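You operate a simulated robot arm through the tools that you are given. There is no shell and no other tool.

The job below is to be done with a simulated robot arm. You get a single attempt, and the scene is never put back.

## Task
Oil the machine to the red line, shut its olive door and turn the wheel to its mark.
Fine: oil knob to OIL, pump the yellow button, oil knob back to OFF; turn the green wheel forward, after the door is shut. Where these are worked on the way, their far stop is far enough and under half their travel is too little: oil knob.

Only the result counts: the job must be done as asked and must still hold three seconds after the hand-in. Knocking over, shifting, dropping, spilling or breaking anything else fails it.

## Robot
A 7-joint arm with a two-finger parallel gripper, fixed in place. Base frame: the origin is on the floor under the middle of its stand, x ahead of it, y to its left, z up. Readings come in mm, degrees, newtons and seconds.
It reaches about 910 mm from its shoulder. Its first joint turns from -166.0 to 166.0 degrees. Payload 3.43 kg.
The TCP is the grasp point between the finger pads, 30 mm short of the fingertips. In the tool frame z runs along the fingers and y along their closing line. The gripper opens to 94 mm. The fingers are 28 mm wide and 10 mm thick; the gripper's body (50 by 96 mm) begins 55 mm behind the TCP.
Orientation is that of the tool frame in the base frame, as [roll, pitch, yaw] about the fixed x, y, z axes, in that order (R = Rz(yaw) Ry(pitch) Rx(roll)). With the fingers straight down and closing along the base's y, the tool's x points along the base's -x, its y along +y and its z along -z.

## Interface
- The arm moves only by the tool nudge_tool. Its argument "targets" is a list of rows, each an object of numbers (a shift or turn left out is 0, a gripper value left out holds the last): "claw": the opening in per cent of the stroke, from 0 (shut) to 100 (fully open); "dx", "dy", "dz": the shift along the tool's x, y, z in mm; "ax", "ay", "az": the turn, a rotation vector about the tool's x, y, z in degrees. In form: [{"claw": .., "dx": .., "dy": .., "dz": .., "ax": .., "ay": .., "az": ..}, ...]. A call has 1 to 20 rows; each row shifts and turns the commanded pose from where the row before left it, along the tool's axes as they then stand. Each row takes 0.2 s and may step no farther than 50 mm and 8.6 degrees from the row before; otherwise, or with a gripper value out of range, the whole call is refused. A pose out of reach is approached as far as the arm can. The call stops where the force on the tool passes 90 N (or 10 N more than at its start, if that is more) or the arm is blocked; 0.2 s more then pass. Each finger travels about 45 mm/s and halts on what it meets, pressing with about 26 N; the grip force reading is that of the motor and also rises with nothing between the fingers. The clock runs only during rows and for 0.2 s after the last one: add rows that do not move to give the fingers time. It gives the time, the measured TCP pose, the force on the tool (base axes), the opening and the grip force at its end, in the units of the frame above (readings bear some noise), with the torque about the TCP (base axes, N m) and any sound that the robot's microphone picked up.
- Cameras (640 x 400 px; columns grow to the right, rows downward): "scene" is fixed at [49.4, 500.3, 1629.7]; the picture's right is [-0.33, -0.94, 0.00], its down [-0.70, 0.24, -0.67] and it looks along [0.63, -0.22, -0.74] (base axes); focal length 217 px, centre (320, 200). "wrist" rides on the gripper at [76, 14, -102] in the tool frame; the picture's right is [-0.18, 0.98, 0.00], its down [-0.75, -0.14, -0.64] and it looks along [-0.63, -0.12, 0.77] (tool axes); focal length 243 px, centre (320, 200). There is no depth. A picture from a camera that has moved, and an enlarged one, comes with that camera's place and axes in the base frame and with its lens.
- capture(camera): a new picture of that camera. The clock stands still meanwhile.
- raise_lower(by): slides the trunk up (or, below 0, down) by that many mm; the arm rides with it, the base frame stays. It gives what a move gives, with no picture.
- close_up(camera, box): a new picture of the part [left, top, right, bottom] of that camera's present view, enlarged. The clock stands still meanwhile.
- job_done(): hands the job in; it is judged then, once.

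Nothing tells you positions but the pictures and the camera data. Unless the task says otherwise, let go and move clear before handing in.

The tools are called after ">>>" as a command line: name --argument value ..., lists and objects as JSON in quotes. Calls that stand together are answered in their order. nudge_tool: Moves the arm, as the interface text tells. Its arguments: {"type":"object","properties":{"targets":{"type":"array","items":{"type":"object","properties":{"claw":{"type":"number"},"dx":{"type":"number"},"dy":{"type":"number"},"dz":{"type":"number"},"ax":{"type":"number"},"ay":{"type":"number"},"az":{"type":"number"}}}}},"required":["targets"]} The other tools are called the same way: raise_lower (by) moves the trunk up or down; capture (camera) takes a picture; close_up (camera, box) takes an enlarged picture of a part of a camera's view; job_done () hands the job in.

At the start:

```text
t: 0.0
eef_pos: [648.7, 92.6, 1376.1]
tcp_rot: [-180.0, 0.1, -179.9]
wrist_force: [-0.1, -0.3, -0.2]
torque: [-0.04, -0.02, -0.01]
opening: 94.0
grip_force: 0.1
trunk travel left (down, up): [-475.0, 135.0]
```

scene: 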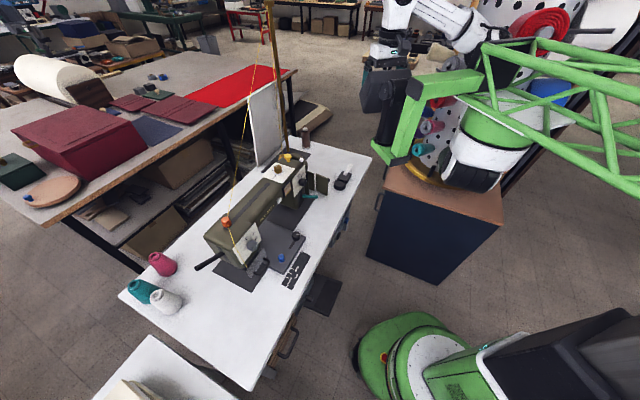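
wrist: 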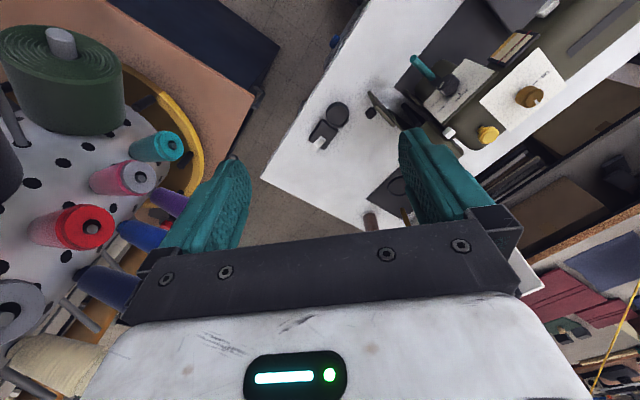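

I see a sewing machine on a white table, with knobs and a door on its head. I'll take enlarged views before moving anything.

>>> close_up --camera "scene" --box '[180, 130, 380, 300]'

>>> close_up --camera "scene" --box '[250, 140, 350, 210]'

>>> close_up --camera "scene" --box '[190, 200, 290, 270]'

>>> close_up --camera "wrist" --box '[300, 0, 640, 220]'

```text
2.35 times, centred on (280, 215) of scene
camera zoom: at [49.4, 500.3, 1629.7], right [-0.33, -0.94, 0.0], down [-0.7, 0.24, -0.67], along [0.63, -0.22, -0.74], focal length 512 px, centre (414, 165)
```

zoom: 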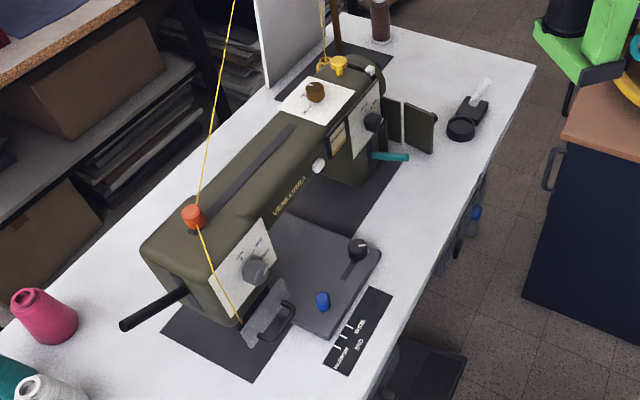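

```text
5.71 times, centred on (300, 175) of scene
camera zoom: at [49.4, 500.3, 1629.7], right [-0.33, -0.94, 0.0], down [-0.7, 0.24, -0.67], along [0.63, -0.22, -0.74], focal length 1242 px, centre (434, 343)
```

zoom: 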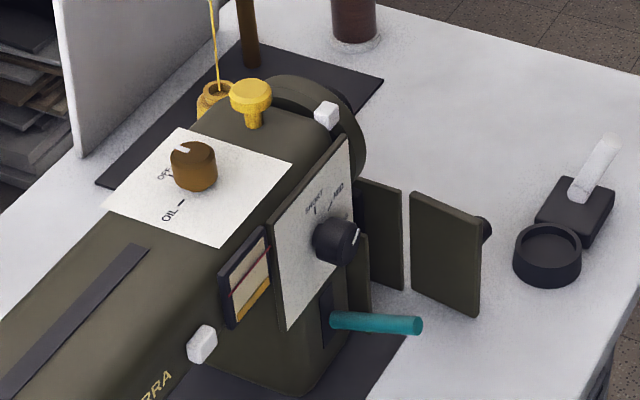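

```text
5.71 times, centred on (240, 235) of scene
camera zoom: at [49.4, 500.3, 1629.7], right [-0.33, -0.94, 0.0], down [-0.7, 0.24, -0.67], along [0.63, -0.22, -0.74], focal length 1242 px, centre (777, 0)
```

zoom: 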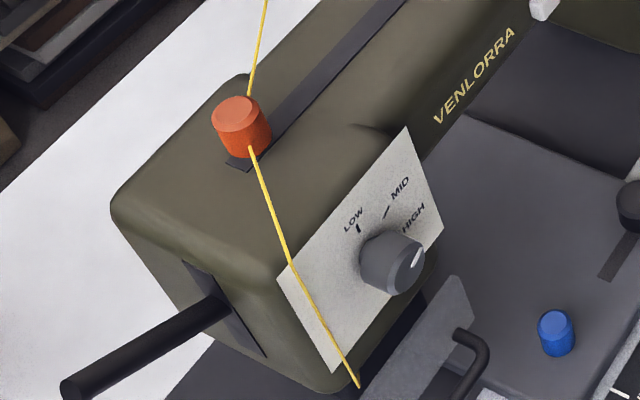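

```text
1.82 times, centred on (470, 110) of wrist
camera zoom: at [572.3, 107.5, 1478.7], right [0.18, 0.98, 0.0], down [0.75, -0.14, 0.64], along [0.63, -0.12, -0.77], focal length 441 px, centre (47, 364)
```

zoom: 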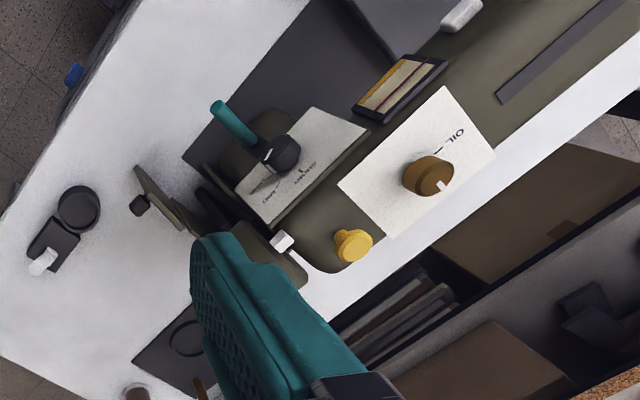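

The oil knob appears to sit near (766, 433, 1047) and the yellow button near (823, 378, 1055). I want closer looks at the gauge, the door and the wheel.

>>> close_up --camera "scene" --box '[275, 145, 325, 180]'

>>> close_up --camera "scene" --box '[280, 165, 340, 207]'

>>> close_up --camera "wrist" --box '[330, 60, 490, 220]'

>>> close_up --camera "wrist" --box '[420, 20, 580, 130]'

```text
11.43 times, centred on (300, 162) of scene
camera zoom: at [49.4, 500.3, 1629.7], right [-0.33, -0.94, 0.0], down [-0.7, 0.24, -0.67], along [0.63, -0.22, -0.74], focal length 2485 px, centre (549, 629)
```

zoom: 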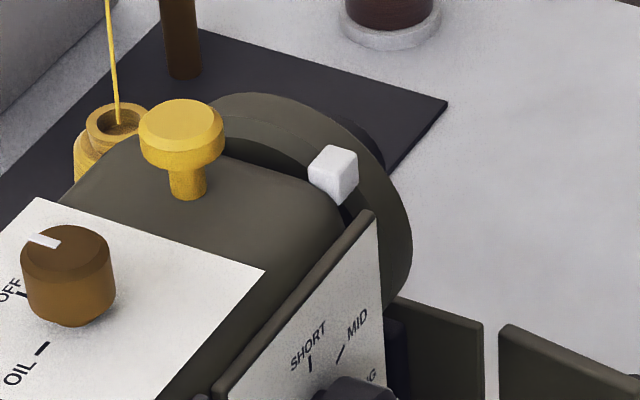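

```text
9.52 times, centred on (310, 186) of scene
camera zoom: at [49.4, 500.3, 1629.7], right [-0.33, -0.94, 0.0], down [-0.7, 0.24, -0.67], along [0.63, -0.22, -0.74], focal length 2071 px, centre (415, 333)
```

zoom: 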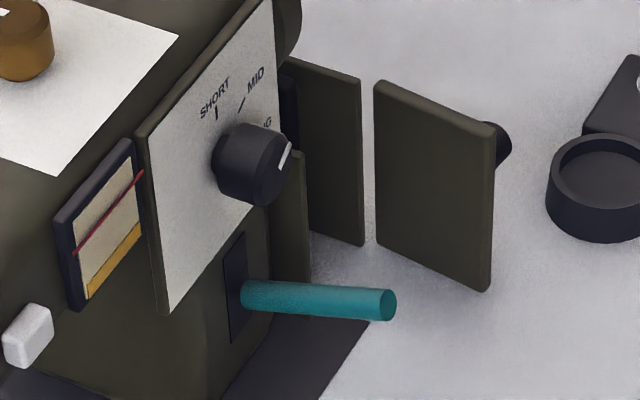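

```text
2.50 times, centred on (410, 140) of wrist
camera zoom: at [572.3, 107.5, 1478.7], right [0.18, 0.98, 0.0], down [0.75, -0.14, 0.64], along [0.63, -0.12, -0.77], focal length 606 px, centre (95, 350)
```

zoom: 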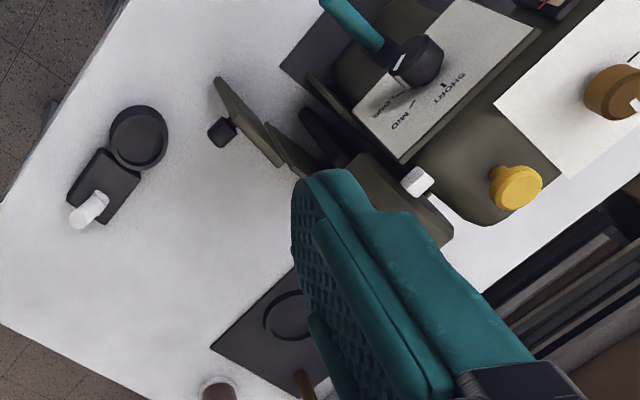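

```text
3.64 times, centred on (500, 75) of wrist
camera zoom: at [572.3, 107.5, 1478.7], right [0.18, 0.98, 0.0], down [0.75, -0.14, 0.64], along [0.63, -0.12, -0.77], focal length 882 px, centre (-334, 654)
```

zoom: 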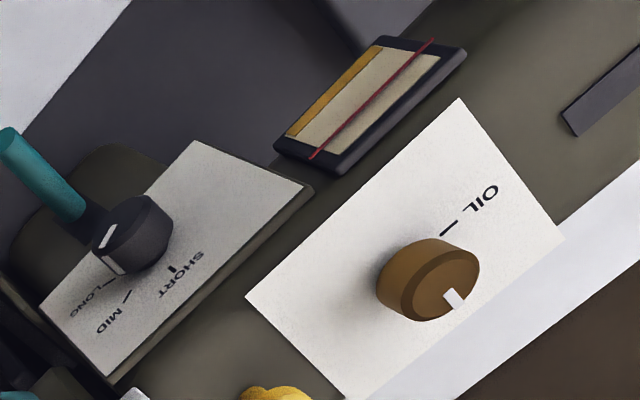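

The machine's long axis seems to run from (+y, -x) to (-y, +x), with the wheel at its far right end. I'll turn the wrist so its camera sees the wheel end and door, and check how the arm moves in the scene.

>>> nudge_tool --targets '[{"az": -8, "dx": -15}, {"az": -8, "dx": -15}, {"az": -8, "dx": -15}, {"az": -8, "dx": -15}, {"az": -8, "dx": -15}]'

>>> capture --camera "scene"

>>> capture --camera "wrist"

```text
t: 1.2
eef_pos: [720.6, 113.5, 1375.4]
tcp_rot: [180.0, 0.0, -139.8]
wrist_force: [0.1, -0.8, -0.9]
torque: [0.02, -0.02, -0.01]
opening: 93.9
grip_force: 0.0
trunk travel left (down, up): [-475.0, 135.0]
```

```text
taken
```

scene: 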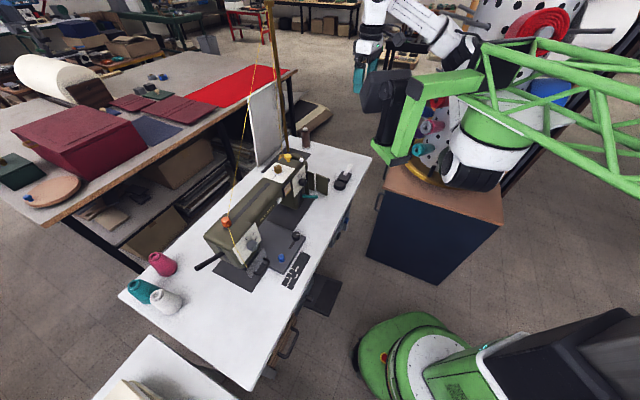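

```text
taken
camera wrist: at [652.6, 75.4, 1477.9], right [-0.49, 0.87, 0.0], down [0.67, 0.38, 0.64], along [0.56, 0.32, -0.77], focal length 243 px, centre (320, 200)
```

wrist: 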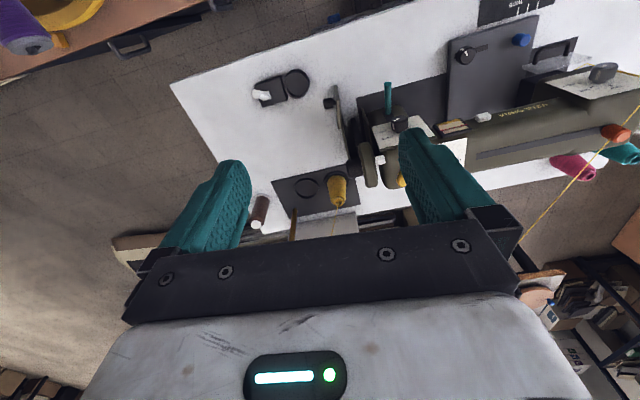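

The view now covers the wheel end. I'll enlarge it.

>>> close_up --camera "wrist" --box '[260, 60, 420, 220]'

>>> close_up --camera "wrist" --box '[320, 110, 420, 200]'

```text
2.50 times, centred on (340, 140) of wrist
camera zoom: at [652.6, 75.4, 1477.9], right [-0.49, 0.87, 0.0], down [0.67, 0.38, 0.64], along [0.56, 0.32, -0.77], focal length 606 px, centre (270, 350)
```

zoom: 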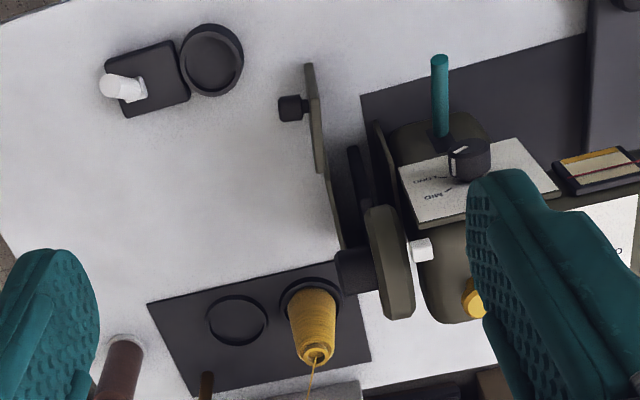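

```text
4.44 times, centred on (370, 155) of wrist
camera zoom: at [652.6, 75.4, 1477.9], right [-0.49, 0.87, 0.0], down [0.67, 0.38, 0.64], along [0.56, 0.32, -0.77], focal length 1078 px, centre (98, 400)
```

zoom: 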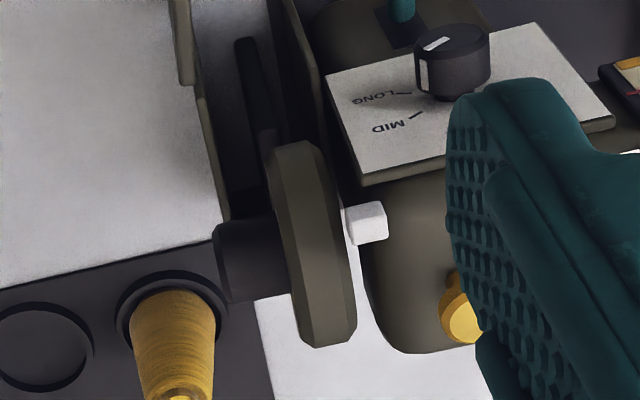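

The wheel is the olive disc at the right end, and the door is the open panel with a dark knob. I'll move toward the wheel end for a lower, more level view.

>>> nudge_tool --targets '[{"dx": -24, "dy": -21.7, "dz": 24}, {"dx": -24, "dy": -21.7, "dz": 24}, {"dx": -24, "dy": -21.7, "dz": 24}, {"dx": -24, "dy": -21.7, "dz": 24}, {"az": -8}, {"az": -8}, {"az": -8}, {"az": -8}, {"az": -8}, {"ay": -8}, {"ay": -8}]'

>>> capture --camera "wrist"

>>> capture --camera "scene"

```text
t: 3.6
eef_pos: [689.5, 322.1, 1239.5]
tcp_rot: [-179.9, 12.1, -100.3]
wrist_force: [-0.3, -0.4, 0.5]
torque: [-0.04, 0.03, -0.01]
opening: 94.1
grip_force: 0.0
out of reach, approached as far as the arm can: row 5, 6, 7, 8, 9, 10
trunk travel left (down, up): [-475.0, 135.0]
```

```text
taken
camera wrist: at [658.9, 230.4, 1322.9], right [-0.93, 0.35, 0.04], down [0.25, 0.57, 0.79], along [0.26, 0.74, -0.62], focal length 243 px, centre (320, 200)
```

wrist: 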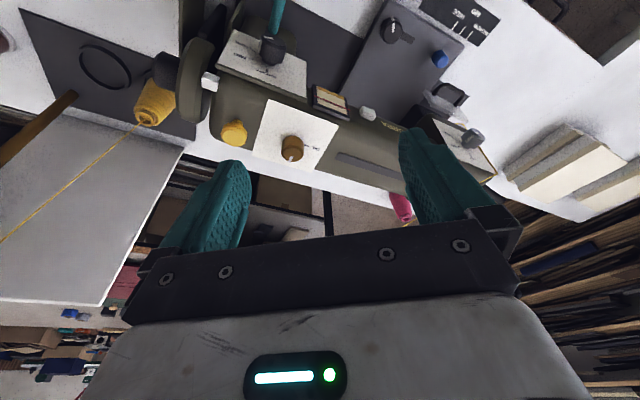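

```text
taken
```

scene: 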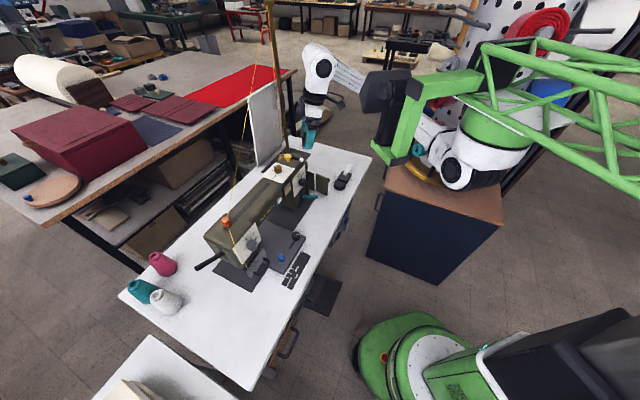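

The arm couldn't reach that pose and settled somewhere else. I'll check its posture, and how it sits relative to the green frame, before moving again.

>>> close_up --camera "scene" --box '[280, 30, 480, 200]'

>>> close_up --camera "scene" --box '[360, 0, 640, 230]'

>>> close_up --camera "wrist" --box '[160, 20, 380, 180]'

```text
2.35 times, centred on (380, 115) of scene
camera zoom: at [49.4, 500.3, 1629.7], right [-0.33, -0.94, 0.0], down [-0.7, 0.24, -0.67], along [0.63, -0.22, -0.74], focal length 512 px, centre (179, 400)
```

zoom: 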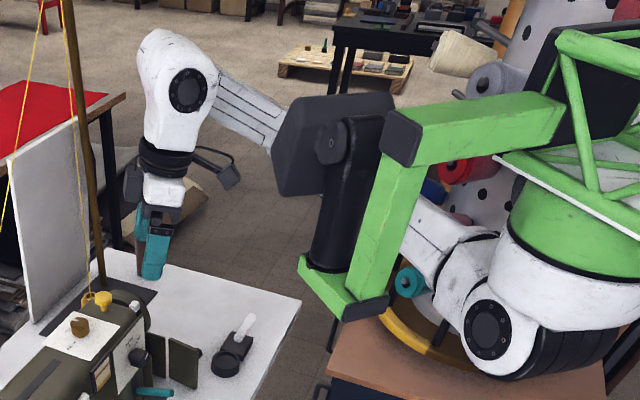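

```text
1.74 times, centred on (500, 115) of scene
camera zoom: at [49.4, 500.3, 1629.7], right [-0.33, -0.94, 0.0], down [-0.7, 0.24, -0.67], along [0.63, -0.22, -0.74], focal length 378 px, centre (7, 348)
```

zoom: 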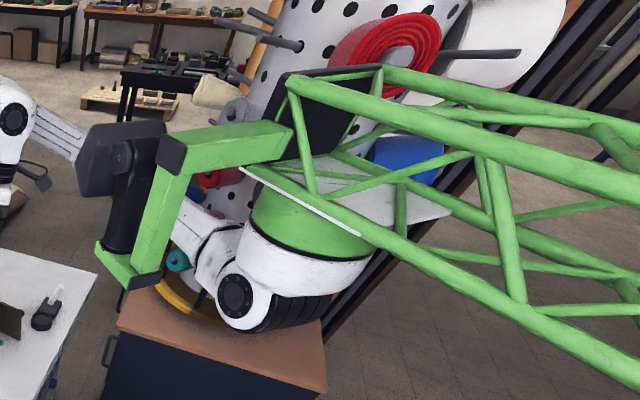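

```text
2.50 times, centred on (270, 100) of wrist
camera zoom: at [658.9, 230.4, 1322.9], right [-0.93, 0.35, 0.04], down [0.25, 0.57, 0.79], along [0.26, 0.74, -0.62], focal length 606 px, centre (445, 450)
```

zoom: 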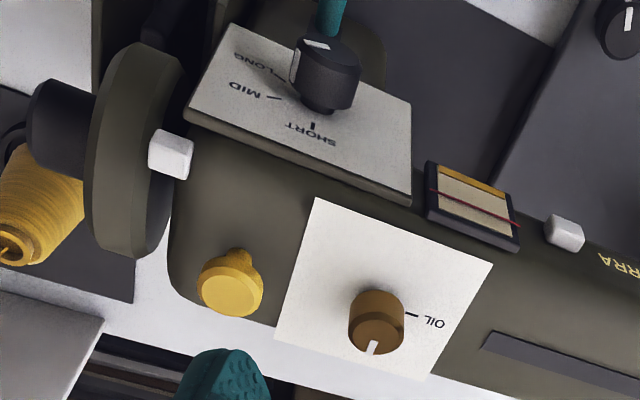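

The arm hangs from a green boom, with its shoulder near (330, 0, 1350). I'll send a zero move to see where the commanded pose stands now.

>>> nudge_tool --targets '[{"claw": 50}, {"claw": 50}]'

```text
t: 4.2
eef_pos: [689.7, 322.1, 1238.7]
tcp_rot: [-179.9, 12.0, -100.4]
wrist_force: [-0.7, -1.2, 0.4]
torque: [-0.01, -0.01, 0.01]
opening: 47.3
grip_force: 0.1
trunk travel left (down, up): [-475.0, 135.0]
```

The commanded pose has been reset to where the arm is. I'll move in small steps toward +x above the wheel end to get a close look.

>>> nudge_tool --targets '[{"dx": 12.6, "dy": -36.4, "dz": -6.1}, {"dx": 12.6, "dy": -36.4, "dz": -6.1}, {"dx": 12.6, "dy": -36.4, "dz": -6.1}]'

>>> capture --camera "wrist"

```text
t: 5.0
eef_pos: [694.7, 315.8, 1239.8]
tcp_rot: [-180.0, 12.0, -100.3]
wrist_force: [-0.3, 1.0, 0.0]
torque: [-0.02, -0.05, 0.0]
opening: 46.8
grip_force: 0.1
out of reach, approached as far as the arm can: row 1, 2, 3
trunk travel left (down, up): [-475.0, 135.0]
```

```text
taken
camera wrist: at [663.3, 224.4, 1324.1], right [-0.93, 0.36, 0.04], down [0.25, 0.57, 0.79], along [0.26, 0.74, -0.62], focal length 243 px, centre (320, 200)
```

wrist: 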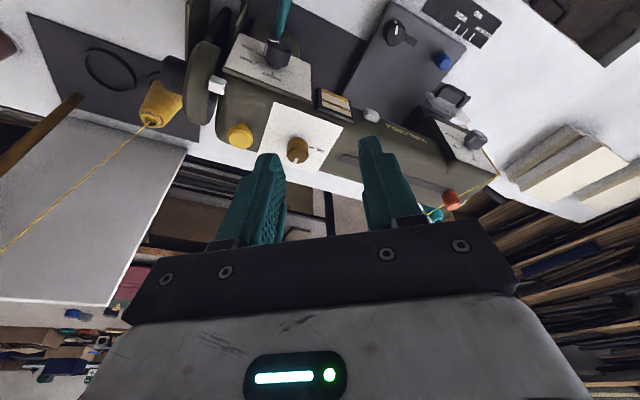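

Joint limits block this yaw at larger x, so I'll turn the tool back toward yaw -130 and level it. Then I'll move in front of and above the wheel for a closer view.

>>> nudge_tool --targets '[{"ay": 6}, {"ay": 6}, {"az": 7.5}, {"az": 7.5}, {"az": 7.5}, {"az": 7.5}, {"dx": 15.4, "dy": -41.6, "dz": 13.3}, {"dx": 15.4, "dy": -41.6, "dz": 13.3}, {"dx": 15.4, "dy": -41.6, "dz": 13.3}]'

>>> capture --camera "wrist"

```text
t: 7.0
eef_pos: [756.0, 201.1, 1192.0]
tcp_rot: [177.0, 5.2, -130.8]
wrist_force: [0.3, -0.8, 0.3]
torque: [-0.02, -0.04, -0.04]
opening: 46.9
grip_force: 0.2
out of reach, approached as far as the arm can: row 2
trunk travel left (down, up): [-475.0, 135.0]
```

```text
taken
camera wrist: at [694.1, 142.9, 1287.1], right [-0.63, 0.78, 0.07], down [0.59, 0.41, 0.7], along [0.51, 0.48, -0.71], focal length 243 px, centre (320, 200)
```

wrist: 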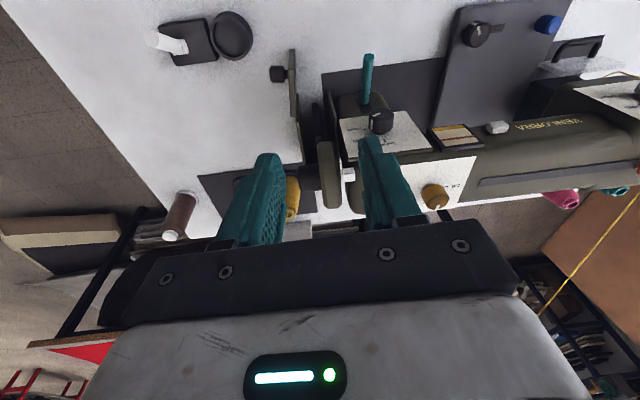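

>>> close_up --camera "wrist" --box '[240, 30, 400, 230]'

>>> close_up --camera "wrist" --box '[280, 120, 380, 220]'

>>> close_up --camera "wrist" --box '[250, 40, 360, 180]'

```text
2.00 times, centred on (320, 130) of wrist
camera zoom: at [694.1, 142.9, 1287.1], right [-0.63, 0.78, 0.07], down [0.59, 0.41, 0.7], along [0.51, 0.48, -0.71], focal length 485 px, centre (320, 340)
```

zoom: 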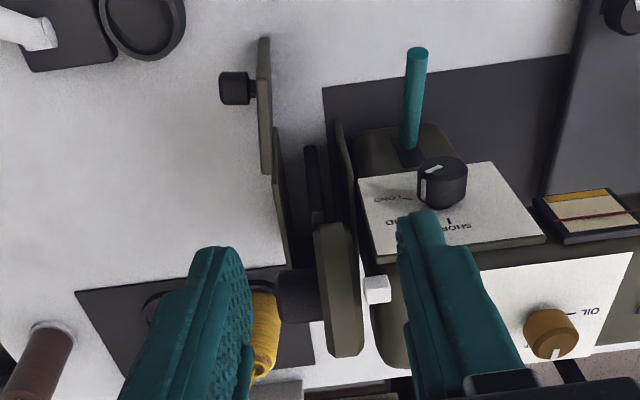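

```text
4.00 times, centred on (330, 170) of wrist
camera zoom: at [694.1, 142.9, 1287.1], right [-0.63, 0.78, 0.07], down [0.59, 0.41, 0.7], along [0.51, 0.48, -0.71], focal length 970 px, centre (280, 320)
```

zoom: 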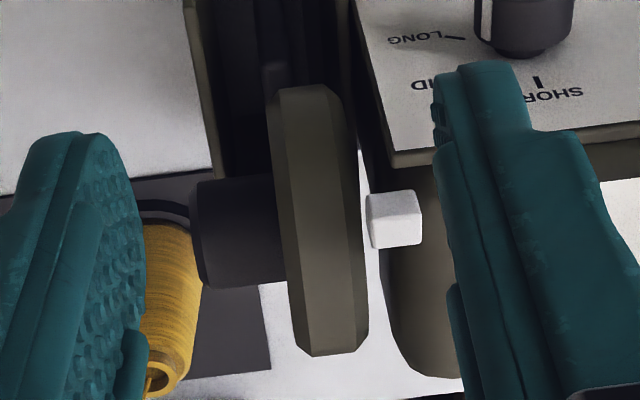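

```text
2.86 times, centred on (305, 110) of wrist
camera zoom: at [694.1, 142.9, 1287.1], right [-0.63, 0.78, 0.07], down [0.59, 0.41, 0.7], along [0.51, 0.48, -0.71], focal length 693 px, centre (363, 457)
```

zoom: 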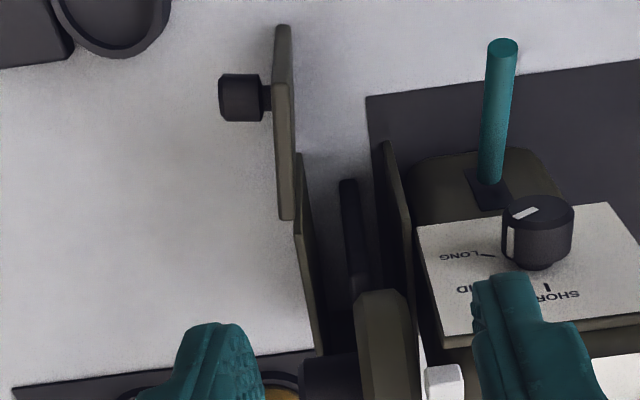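

The door is the panel hinged on the front edge of a side wall that partly boxes in the wheel; the white block looks like the fixed index. I'll level the tool, rotate to yaw about -203 so I have turning range, and hover over the oil knob.

>>> nudge_tool --targets '[{"ax": 2.99, "ay": 5.19, "claw": 75}, {"az": 8}, {"az": 8}, {"az": 8}, {"az": 8}, {"az": 8}, {"az": 8}, {"az": 8}, {"az": 8}, {"az": 8}, {}]'

```text
t: 9.4
eef_pos: [757.4, 205.1, 1189.8]
tcp_rot: [179.9, 0.1, 157.0]
wrist_force: [-0.5, -0.5, -0.2]
torque: [-0.03, 0.0, 0.0]
opening: 70.5
grip_force: 0.1
trunk travel left (down, up): [-475.0, 135.0]
```

>>> nudge_tool --targets '[{"dx": 16.1, "dy": 43.2, "dz": 4}, {"dx": 16.1, "dy": 43.2, "dz": 4}, {"dx": 16.1, "dy": 43.2, "dz": 4}, {"dx": 16.1, "dy": 43.2, "dz": 4}, {"dx": 16.1, "dy": 43.2, "dz": 4}]'

>>> capture --camera "wrist"

>>> close_up --camera "scene" --box '[230, 60, 380, 200]'

```text
t: 10.6
eef_pos: [768.4, 434.4, 1172.6]
tcp_rot: [180.0, 0.0, 157.2]
wrist_force: [0.6, -0.8, -0.6]
torque: [0.05, 0.01, 0.01]
opening: 70.7
grip_force: 0.0
trunk travel left (down, up): [-475.0, 135.0]
```

```text
taken
camera wrist: at [704.1, 477.0, 1274.4], right [0.55, 0.83, 0.0], down [0.64, -0.42, 0.64], along [0.54, -0.35, -0.77], focal length 243 px, centre (320, 200)
```

wrist: 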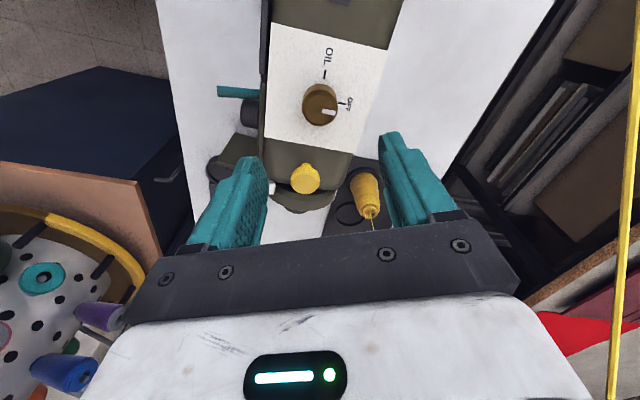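

```text
2.86 times, centred on (305, 130) of scene
camera zoom: at [49.4, 500.3, 1629.7], right [-0.33, -0.94, 0.0], down [-0.7, 0.24, -0.67], along [0.63, -0.22, -0.74], focal length 621 px, centre (363, 400)
```

zoom: 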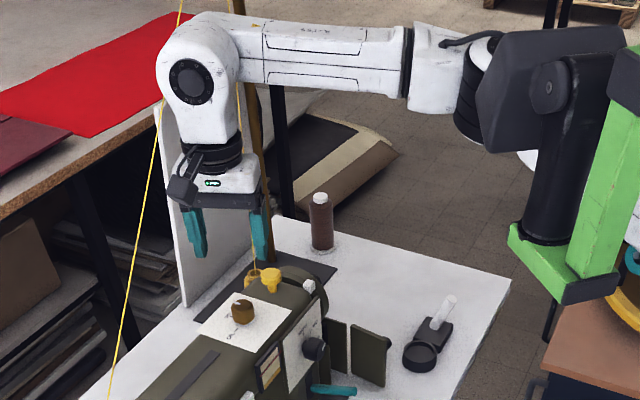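

I'm hovering over the knob with the thread line well clear on the +y side. I'll enlarge the knob to locate it and read the dial.

>>> close_up --camera "wrist" --box '[260, 20, 400, 160]'

>>> close_up --camera "wrist" --box '[290, 60, 370, 130]'

```text
2.86 times, centred on (330, 90) of wrist
camera zoom: at [704.1, 477.0, 1274.4], right [0.55, 0.83, 0.0], down [0.64, -0.42, 0.64], along [0.54, -0.35, -0.77], focal length 693 px, centre (291, 514)
```

zoom: 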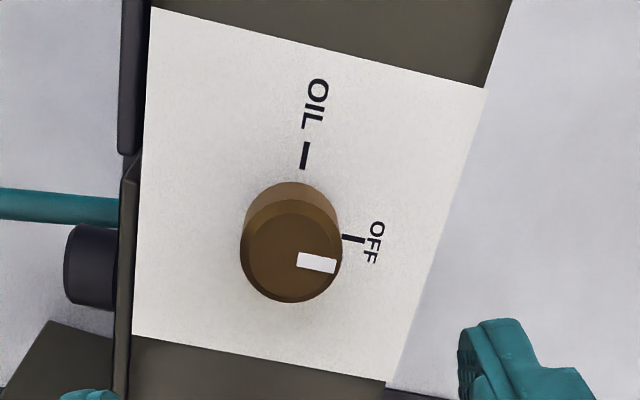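

```text
5.71 times, centred on (330, 95) of wrist
camera zoom: at [704.1, 477.0, 1274.4], right [0.55, 0.83, 0.0], down [0.64, -0.42, 0.64], along [0.54, -0.35, -0.77], focal length 1386 px, centre (263, 800)
```

zoom: 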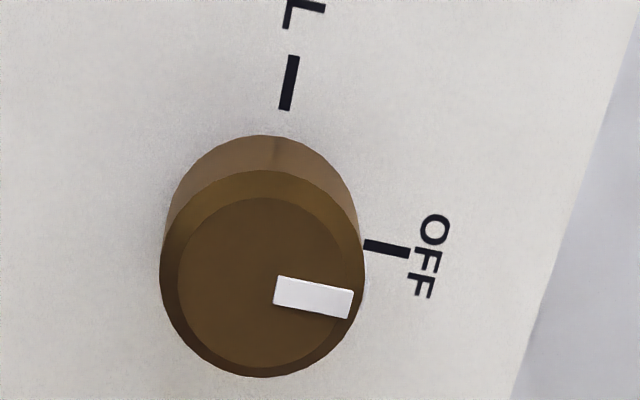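

The knob's centre is at about (768, 435) with its top near z 1055 and the plate near z 1034. OFF points to about 50° and OIL to about 137°, so the turn is about +88° counter-clockwise from above. I'm descending to straddle it.

>>> nudge_tool --targets '[{"dz": 25}, {"dz": 25}, {"dz": 20}, {"dz": 15}, {"dz": 10}]'

>>> capture --camera "wrist"

>>> close_up --camera "scene" --box '[260, 110, 340, 180]'

```text
t: 11.8
eef_pos: [765.9, 434.1, 1077.4]
tcp_rot: [-180.0, 0.0, 157.2]
wrist_force: [-0.3, -0.1, -0.9]
torque: [-0.02, 0.0, -0.01]
opening: 70.7
grip_force: 0.0
trunk travel left (down, up): [-475.0, 135.0]
```

```text
taken
camera wrist: at [702.1, 477.3, 1180.1], right [0.55, 0.84, 0.0], down [0.64, -0.42, 0.64], along [0.54, -0.35, -0.77], focal length 243 px, centre (320, 200)
```

wrist: 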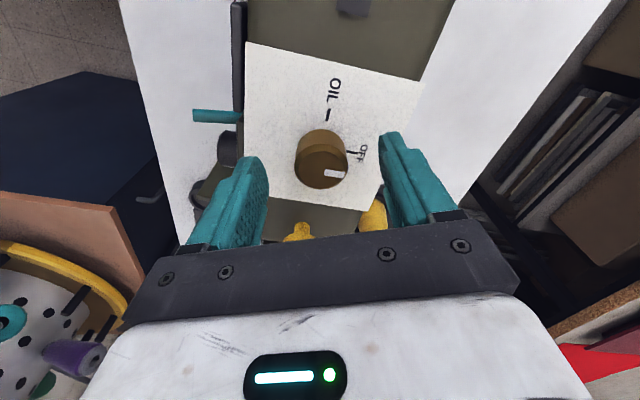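

```text
5.71 times, centred on (300, 145) of scene
camera zoom: at [49.4, 500.3, 1629.7], right [-0.33, -0.94, 0.0], down [-0.7, 0.24, -0.67], along [0.63, -0.22, -0.74], focal length 1242 px, centre (434, 514)
```

zoom: 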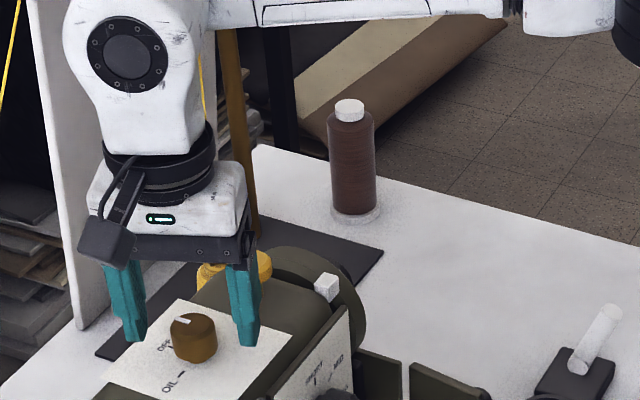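

The knob is centred between the fingers, with about 1 mm to 2 mm of offset to correct. I'll lower to TCP z about 1067 and grip.

>>> nudge_tool --targets '[{"dx": -1.8, "dy": 0.8, "dz": 10}, {"claw": 20}, {"claw": 20}, {"claw": 20}, {"claw": 20}, {"claw": 20}]'

>>> close_up --camera "wrist" --box '[220, 80, 420, 240]'

```text
t: 13.2
eef_pos: [767.8, 435.0, 1066.6]
tcp_rot: [-180.0, 0.0, 157.4]
wrist_force: [0.6, 0.9, -2.4]
torque: [0.35, 0.0, 0.01]
opening: 31.6
grip_force: 44.8
trunk travel left (down, up): [-475.0, 135.0]
```

```text
2.50 times, centred on (320, 160) of wrist
camera zoom: at [703.1, 477.4, 1169.0], right [0.55, 0.84, 0.0], down [0.64, -0.42, 0.64], along [0.54, -0.35, -0.77], focal length 606 px, centre (320, 300)
```

zoom: 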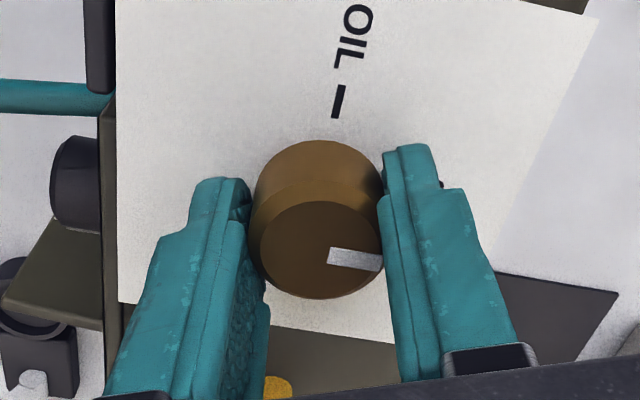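

The knob is gripped at 31.6 mm. I'll turn it counter-clockwise toward OIL, starting with 40°.

>>> nudge_tool --targets '[{"az": -8}, {"az": -8}, {"az": -8}, {"az": -8}, {"az": -8}]'

>>> close_up --camera "wrist" --box '[220, 80, 420, 240]'

```text
t: 14.4
eef_pos: [768.4, 434.0, 1067.0]
tcp_rot: [-179.9, -0.1, -162.7]
wrist_force: [-15.7, -19.5, 17.8]
torque: [-0.45, 0.12, -0.02]
opening: 31.5
grip_force: 44.9
trunk travel left (down, up): [-475.0, 135.0]
```

```text
2.50 times, centred on (320, 160) of wrist
camera zoom: at [691.1, 426.1, 1169.1], right [-0.12, 0.99, 0.0], down [0.76, 0.09, 0.64], along [0.64, 0.07, -0.77], focal length 606 px, centre (320, 300)
```

zoom: 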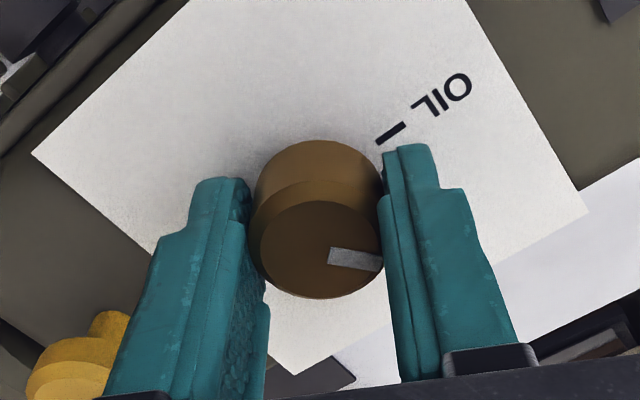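

The knob turns with the grip and its pointer follows. I'll continue the remaining rotation toward OIL.

>>> nudge_tool --targets '[{"az": -8}, {"az": -8}, {"az": -8}, {"az": -8}, {"az": -8}]'

>>> close_up --camera "wrist" --box '[220, 80, 420, 240]'

```text
t: 15.6
eef_pos: [767.8, 435.1, 1067.1]
tcp_rot: [-179.9, 0.1, -122.5]
wrist_force: [-16.4, -14.9, 21.9]
torque: [-0.65, 0.36, -0.02]
opening: 31.5
grip_force: 45.4
trunk travel left (down, up): [-475.0, 135.0]
```

```text
2.50 times, centred on (320, 160) of wrist
camera zoom: at [714.7, 379.0, 1168.8], right [-0.73, 0.68, 0.0], down [0.53, 0.56, 0.64], along [0.44, 0.47, -0.77], focal length 606 px, centre (320, 300)
```

zoom: 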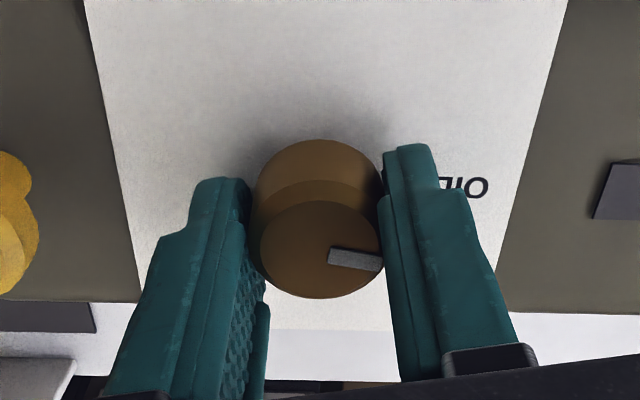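

>>> nudge_tool --targets '[{"az": -5}, {"az": -5}]'

>>> close_up --camera "wrist" --box '[220, 80, 420, 240]'

```text
t: 16.2
eef_pos: [768.7, 435.4, 1064.4]
tcp_rot: [179.9, 0.0, -117.5]
wrist_force: [-16.9, -12.6, 21.0]
torque: [-0.71, 0.35, -0.02]
opening: 31.5
grip_force: 45.6
out of reach, approached as far as the arm can: row 2
trunk travel left (down, up): [-475.0, 135.0]
```

```text
2.50 times, centred on (320, 160) of wrist
camera zoom: at [719.8, 374.6, 1168.8], right [-0.79, 0.62, 0.0], down [0.48, 0.6, 0.64], along [0.4, 0.5, -0.77], focal length 606 px, centre (320, 300)
```

zoom: 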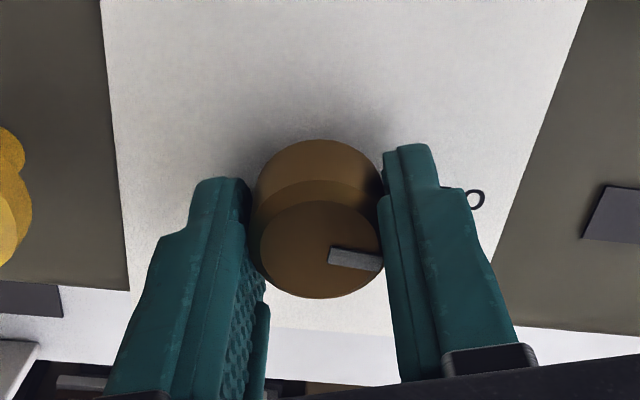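

The wrist reached its limit after 85° of turn. I'll open in place, wind back 32°, re-grip and look at the pointer.

>>> nudge_tool --targets '[{"claw": 55}, {"claw": 55}, {"claw": 55}, {"az": 8}, {"az": 8}, {"az": 8}, {"az": 8}]'

>>> close_up --camera "wrist" --box '[220, 80, 420, 240]'

```text
t: 17.8
eef_pos: [768.4, 436.4, 1065.5]
tcp_rot: [-180.0, 0.0, -149.9]
wrist_force: [-0.6, -0.3, -0.1]
torque: [-0.03, 0.02, -0.02]
opening: 51.7
grip_force: 0.1
trunk travel left (down, up): [-475.0, 135.0]
```

```text
2.50 times, centred on (320, 160) of wrist
camera zoom: at [695.3, 410.7, 1167.7], right [-0.33, 0.94, 0.0], down [0.72, 0.26, 0.64], along [0.6, 0.21, -0.77], focal length 606 px, centre (320, 300)
```

zoom: 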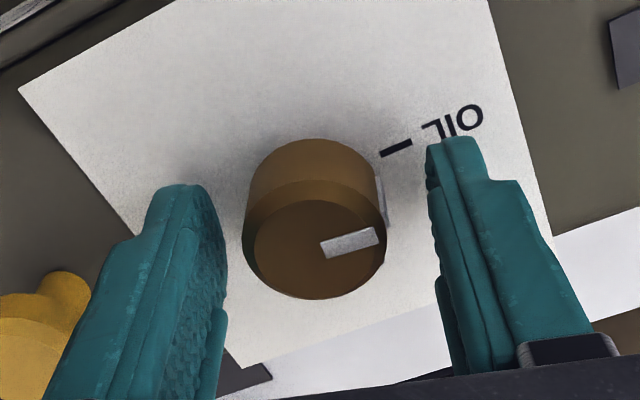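

The pointer is about 8° short of the OIL tick. I'll re-grip and turn a little more.

>>> nudge_tool --targets '[{"claw": 20}, {"claw": 20}, {"claw": 20}, {"claw": 20}, {"az": -6}, {"az": -4}]'

>>> close_up --camera "wrist" --box '[220, 80, 420, 240]'

```text
t: 19.2
eef_pos: [768.4, 435.8, 1064.8]
tcp_rot: [-180.0, -0.1, -139.7]
wrist_force: [1.9, -3.0, 1.6]
torque: [-0.8, 0.1, 0.01]
opening: 31.7
grip_force: 45.3
trunk travel left (down, up): [-475.0, 135.0]
```

```text
2.50 times, centred on (320, 160) of wrist
camera zoom: at [701.4, 397.7, 1167.6], right [-0.5, 0.87, 0.0], down [0.67, 0.38, 0.64], along [0.56, 0.32, -0.77], focal length 606 px, centre (320, 300)
```

zoom: 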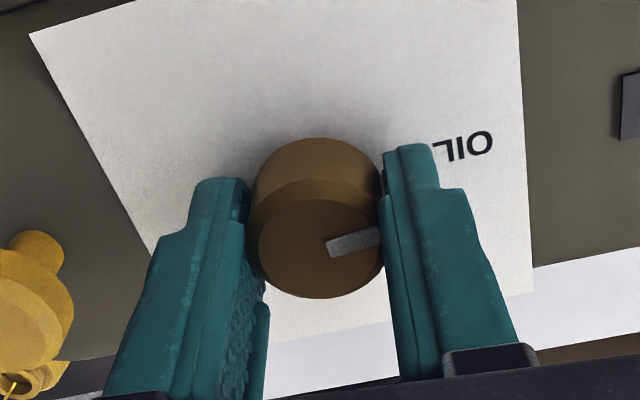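

>>> nudge_tool --targets '[{"az": -5}, {}]'

```text
t: 19.8
eef_pos: [770.3, 437.3, 1064.4]
tcp_rot: [179.9, 0.0, -134.7]
wrist_force: [0.8, -1.8, -4.4]
torque: [0.13, -0.27, -0.66]
opening: 31.7
grip_force: 44.7
trunk travel left (down, up): [-475.0, 135.0]
```

The torque about z rose to -0.66 N m, so the knob is at its stop. I'll release, check the pointer, and lift.

>>> nudge_tool --targets '[{"claw": 70}, {"claw": 70}, {"claw": 70}, {"claw": 70}, {"dz": -25}, {"dz": -25}, {"dz": -30}]'

>>> close_up --camera "wrist" --box '[240, 20, 440, 180]'

>>> capture --camera "wrist"

```text
t: 21.4
eef_pos: [769.3, 436.4, 1147.1]
tcp_rot: [-180.0, 0.0, -134.7]
wrist_force: [0.2, 0.1, -0.9]
torque: [0.0, 0.0, -0.01]
opening: 65.9
grip_force: 0.1
trunk travel left (down, up): [-475.0, 135.0]
```

```text
2.50 times, centred on (340, 100) of wrist
camera zoom: at [705.5, 392.4, 1248.9], right [-0.57, 0.82, 0.0], down [0.63, 0.44, 0.64], along [0.53, 0.36, -0.77], focal length 606 px, centre (270, 450)
```

zoom: 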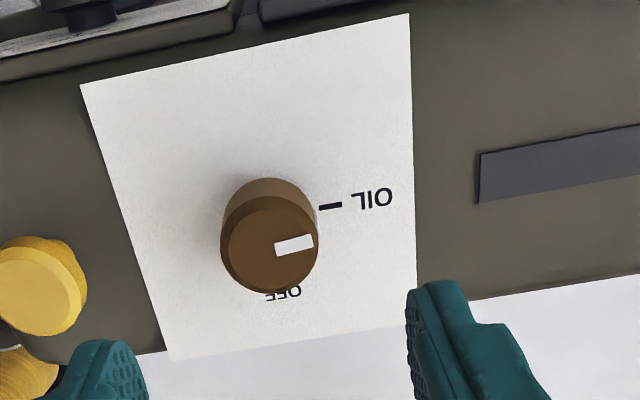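

```text
taken
camera wrist: at [705.5, 392.4, 1248.9], right [-0.57, 0.82, 0.0], down [0.63, 0.44, 0.64], along [0.53, 0.36, -0.77], focal length 243 px, centre (320, 200)
```

wrist: 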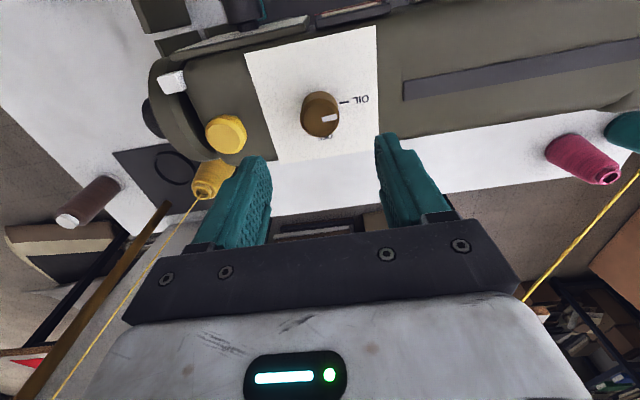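

The knob is at OIL. The yellow button's top sits near (821, 377, 1062). I'll close the fingers, hover over it and check alignment and the gauge.

>>> nudge_tool --targets '[{"dx": 3, "dy": -39.3, "claw": 0}, {"dx": 3, "dy": -39.3, "claw": 0}, {"claw": 0}, {"claw": 0}, {"claw": 0}, {"claw": 0}, {"dz": 15, "claw": 0}]'

>>> capture --camera "wrist"

>>> close_up --camera "scene" --box '[260, 120, 330, 190]'

```text
t: 23.0
eef_pos: [820.8, 375.0, 1133.2]
tcp_rot: [179.9, 0.0, -134.7]
wrist_force: [1.0, -0.3, 0.7]
torque: [-0.01, 0.01, -0.04]
opening: 0.1
grip_force: 25.7
trunk travel left (down, up): [-475.0, 135.0]
```

```text
taken
camera wrist: at [757.1, 331.9, 1235.2], right [-0.57, 0.82, 0.0], down [0.63, 0.44, 0.64], along [0.53, 0.37, -0.77], focal length 243 px, centre (320, 200)
```

wrist: 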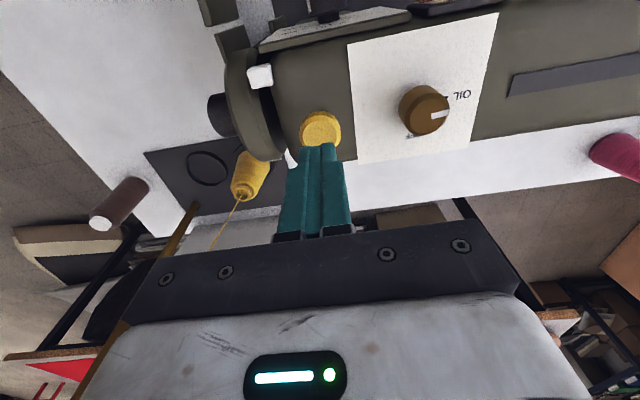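

```text
5.71 times, centred on (295, 155) of scene
camera zoom: at [49.4, 500.3, 1629.7], right [-0.33, -0.94, 0.0], down [-0.7, 0.24, -0.67], along [0.63, -0.22, -0.74], focal length 1242 px, centre (463, 457)
```

zoom: 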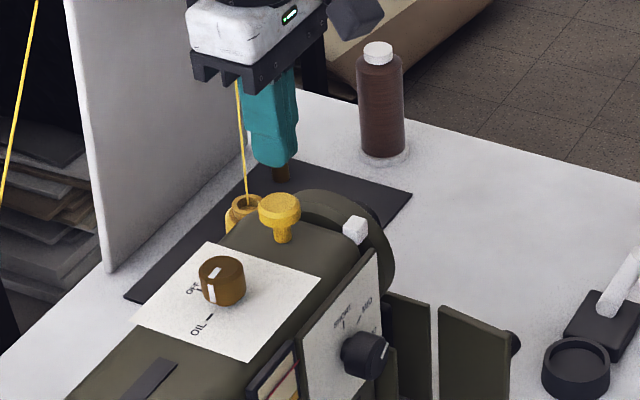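

>>> close_up --camera "wrist" --box '[270, 80, 370, 180]'

>>> close_up --camera "scene" --box '[272, 165, 302, 195]'

```text
4.00 times, centred on (320, 130) of wrist
camera zoom: at [757.1, 331.9, 1235.2], right [-0.57, 0.82, 0.0], down [0.63, 0.44, 0.64], along [0.53, 0.37, -0.77], focal length 970 px, centre (320, 480)
```

zoom: 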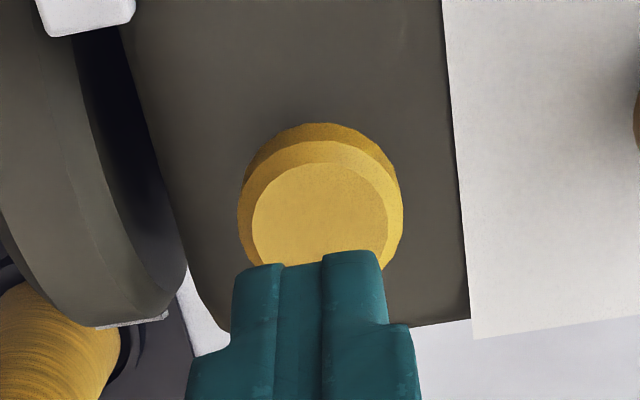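

```text
13.33 times, centred on (287, 180) of scene
camera zoom: at [49.4, 500.3, 1629.7], right [-0.33, -0.94, 0.0], down [-0.7, 0.24, -0.67], along [0.63, -0.22, -0.74], focal length 2899 px, centre (760, 467)
```

zoom: 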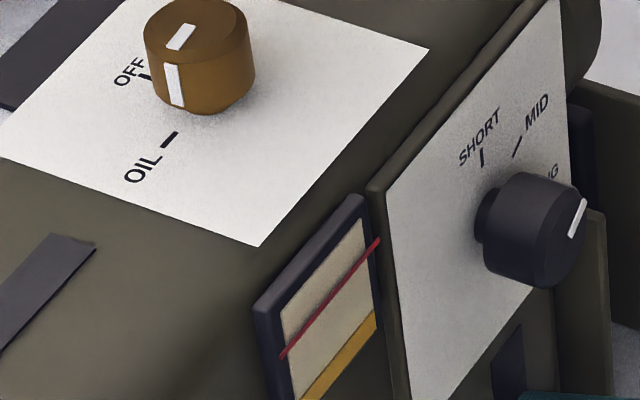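

The button's centre is at (823, 378). I'll align over it and press in small steps while watching the force.

>>> nudge_tool --targets '[{"dx": -3.4, "dy": 0.3, "claw": 0}, {"dz": 20, "claw": 0}, {"dz": 15, "claw": 0}, {"dz": 5, "claw": 0}, {"dz": 4, "claw": 0}]'

>>> close_up --camera "scene" --box '[272, 140, 322, 190]'

```text
t: 24.2
eef_pos: [824.3, 379.1, 1087.1]
tcp_rot: [-179.9, 0.0, -134.8]
wrist_force: [2.6, -1.3, 5.0]
torque: [-0.07, -0.06, -0.02]
opening: 0.2
grip_force: 26.0
trunk travel left (down, up): [-475.0, 135.0]
```

```text
8.00 times, centred on (297, 165) of scene
camera zoom: at [49.4, 500.3, 1629.7], right [-0.33, -0.94, 0.0], down [-0.7, 0.24, -0.67], along [0.63, -0.22, -0.74], focal length 1740 px, centre (504, 480)
```

zoom: 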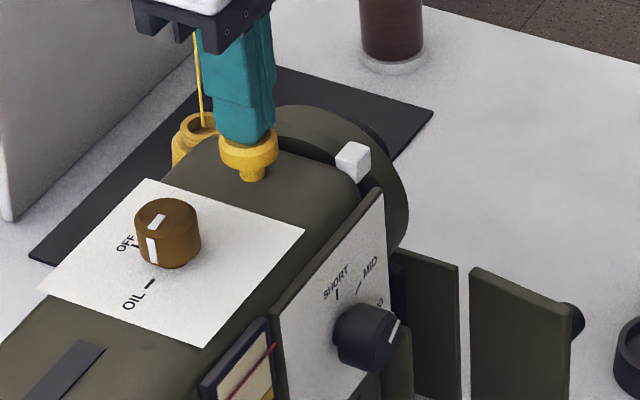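

Light contact, 5 N. I'll press further in small steps.

>>> nudge_tool --targets '[{"dz": 3, "claw": 0}, {"dz": 3, "claw": 0}]'

>>> close_up --camera "scene" --box '[272, 150, 312, 190]'

```text
t: 24.8
eef_pos: [823.7, 378.6, 1081.3]
tcp_rot: [-180.0, -0.1, -134.8]
wrist_force: [5.0, -2.2, 11.6]
torque: [-0.08, -0.15, 0.06]
opening: 0.1
grip_force: 25.7
trunk travel left (down, up): [-475.0, 135.0]
heard: click
```

```text
10.00 times, centred on (292, 170) of scene
camera zoom: at [49.4, 500.3, 1629.7], right [-0.33, -0.94, 0.0], down [-0.7, 0.24, -0.67], along [0.63, -0.22, -0.74], focal length 2174 px, centre (600, 500)
```

zoom: 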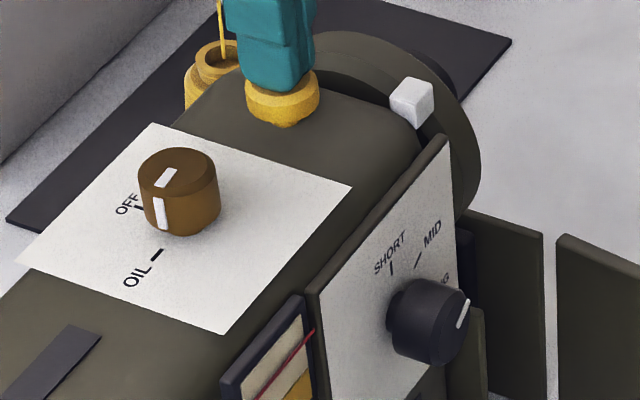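

A click was heard, so one stroke registered. I'll check the gauge.

>>> close_up --camera "scene" --box '[277, 172, 302, 197]'

>>> nudge_tool --targets '[{"dz": -5, "claw": 0}, {"dz": -6, "claw": 0}, {"claw": 0}]'

>>> close_up --camera "scene" --box '[277, 172, 302, 197]'

```text
16.00 times, centred on (290, 184) of scene
camera zoom: at [49.4, 500.3, 1629.7], right [-0.33, -0.94, 0.0], down [-0.7, 0.24, -0.67], along [0.63, -0.22, -0.74], focal length 3479 px, centre (808, 448)
```

zoom: 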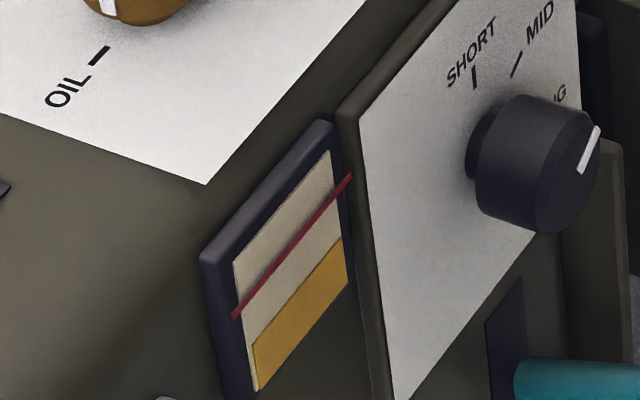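

```text
t: 25.6
eef_pos: [821.2, 381.5, 1090.2]
tcp_rot: [179.9, -0.1, -134.7]
wrist_force: [-0.8, -1.4, 3.5]
torque: [0.01, -0.01, 0.02]
opening: 0.0
grip_force: 25.5
trunk travel left (down, up): [-475.0, 135.0]
```

```text
16.00 times, centred on (290, 184) of scene
camera zoom: at [49.4, 500.3, 1629.7], right [-0.33, -0.94, 0.0], down [-0.7, 0.24, -0.67], along [0.63, -0.22, -0.74], focal length 3479 px, centre (808, 448)
```

zoom: 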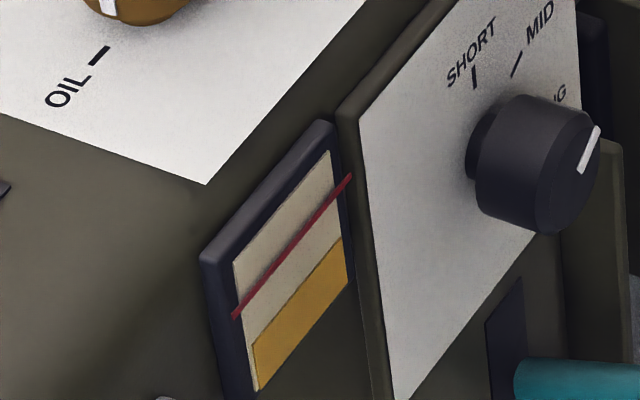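

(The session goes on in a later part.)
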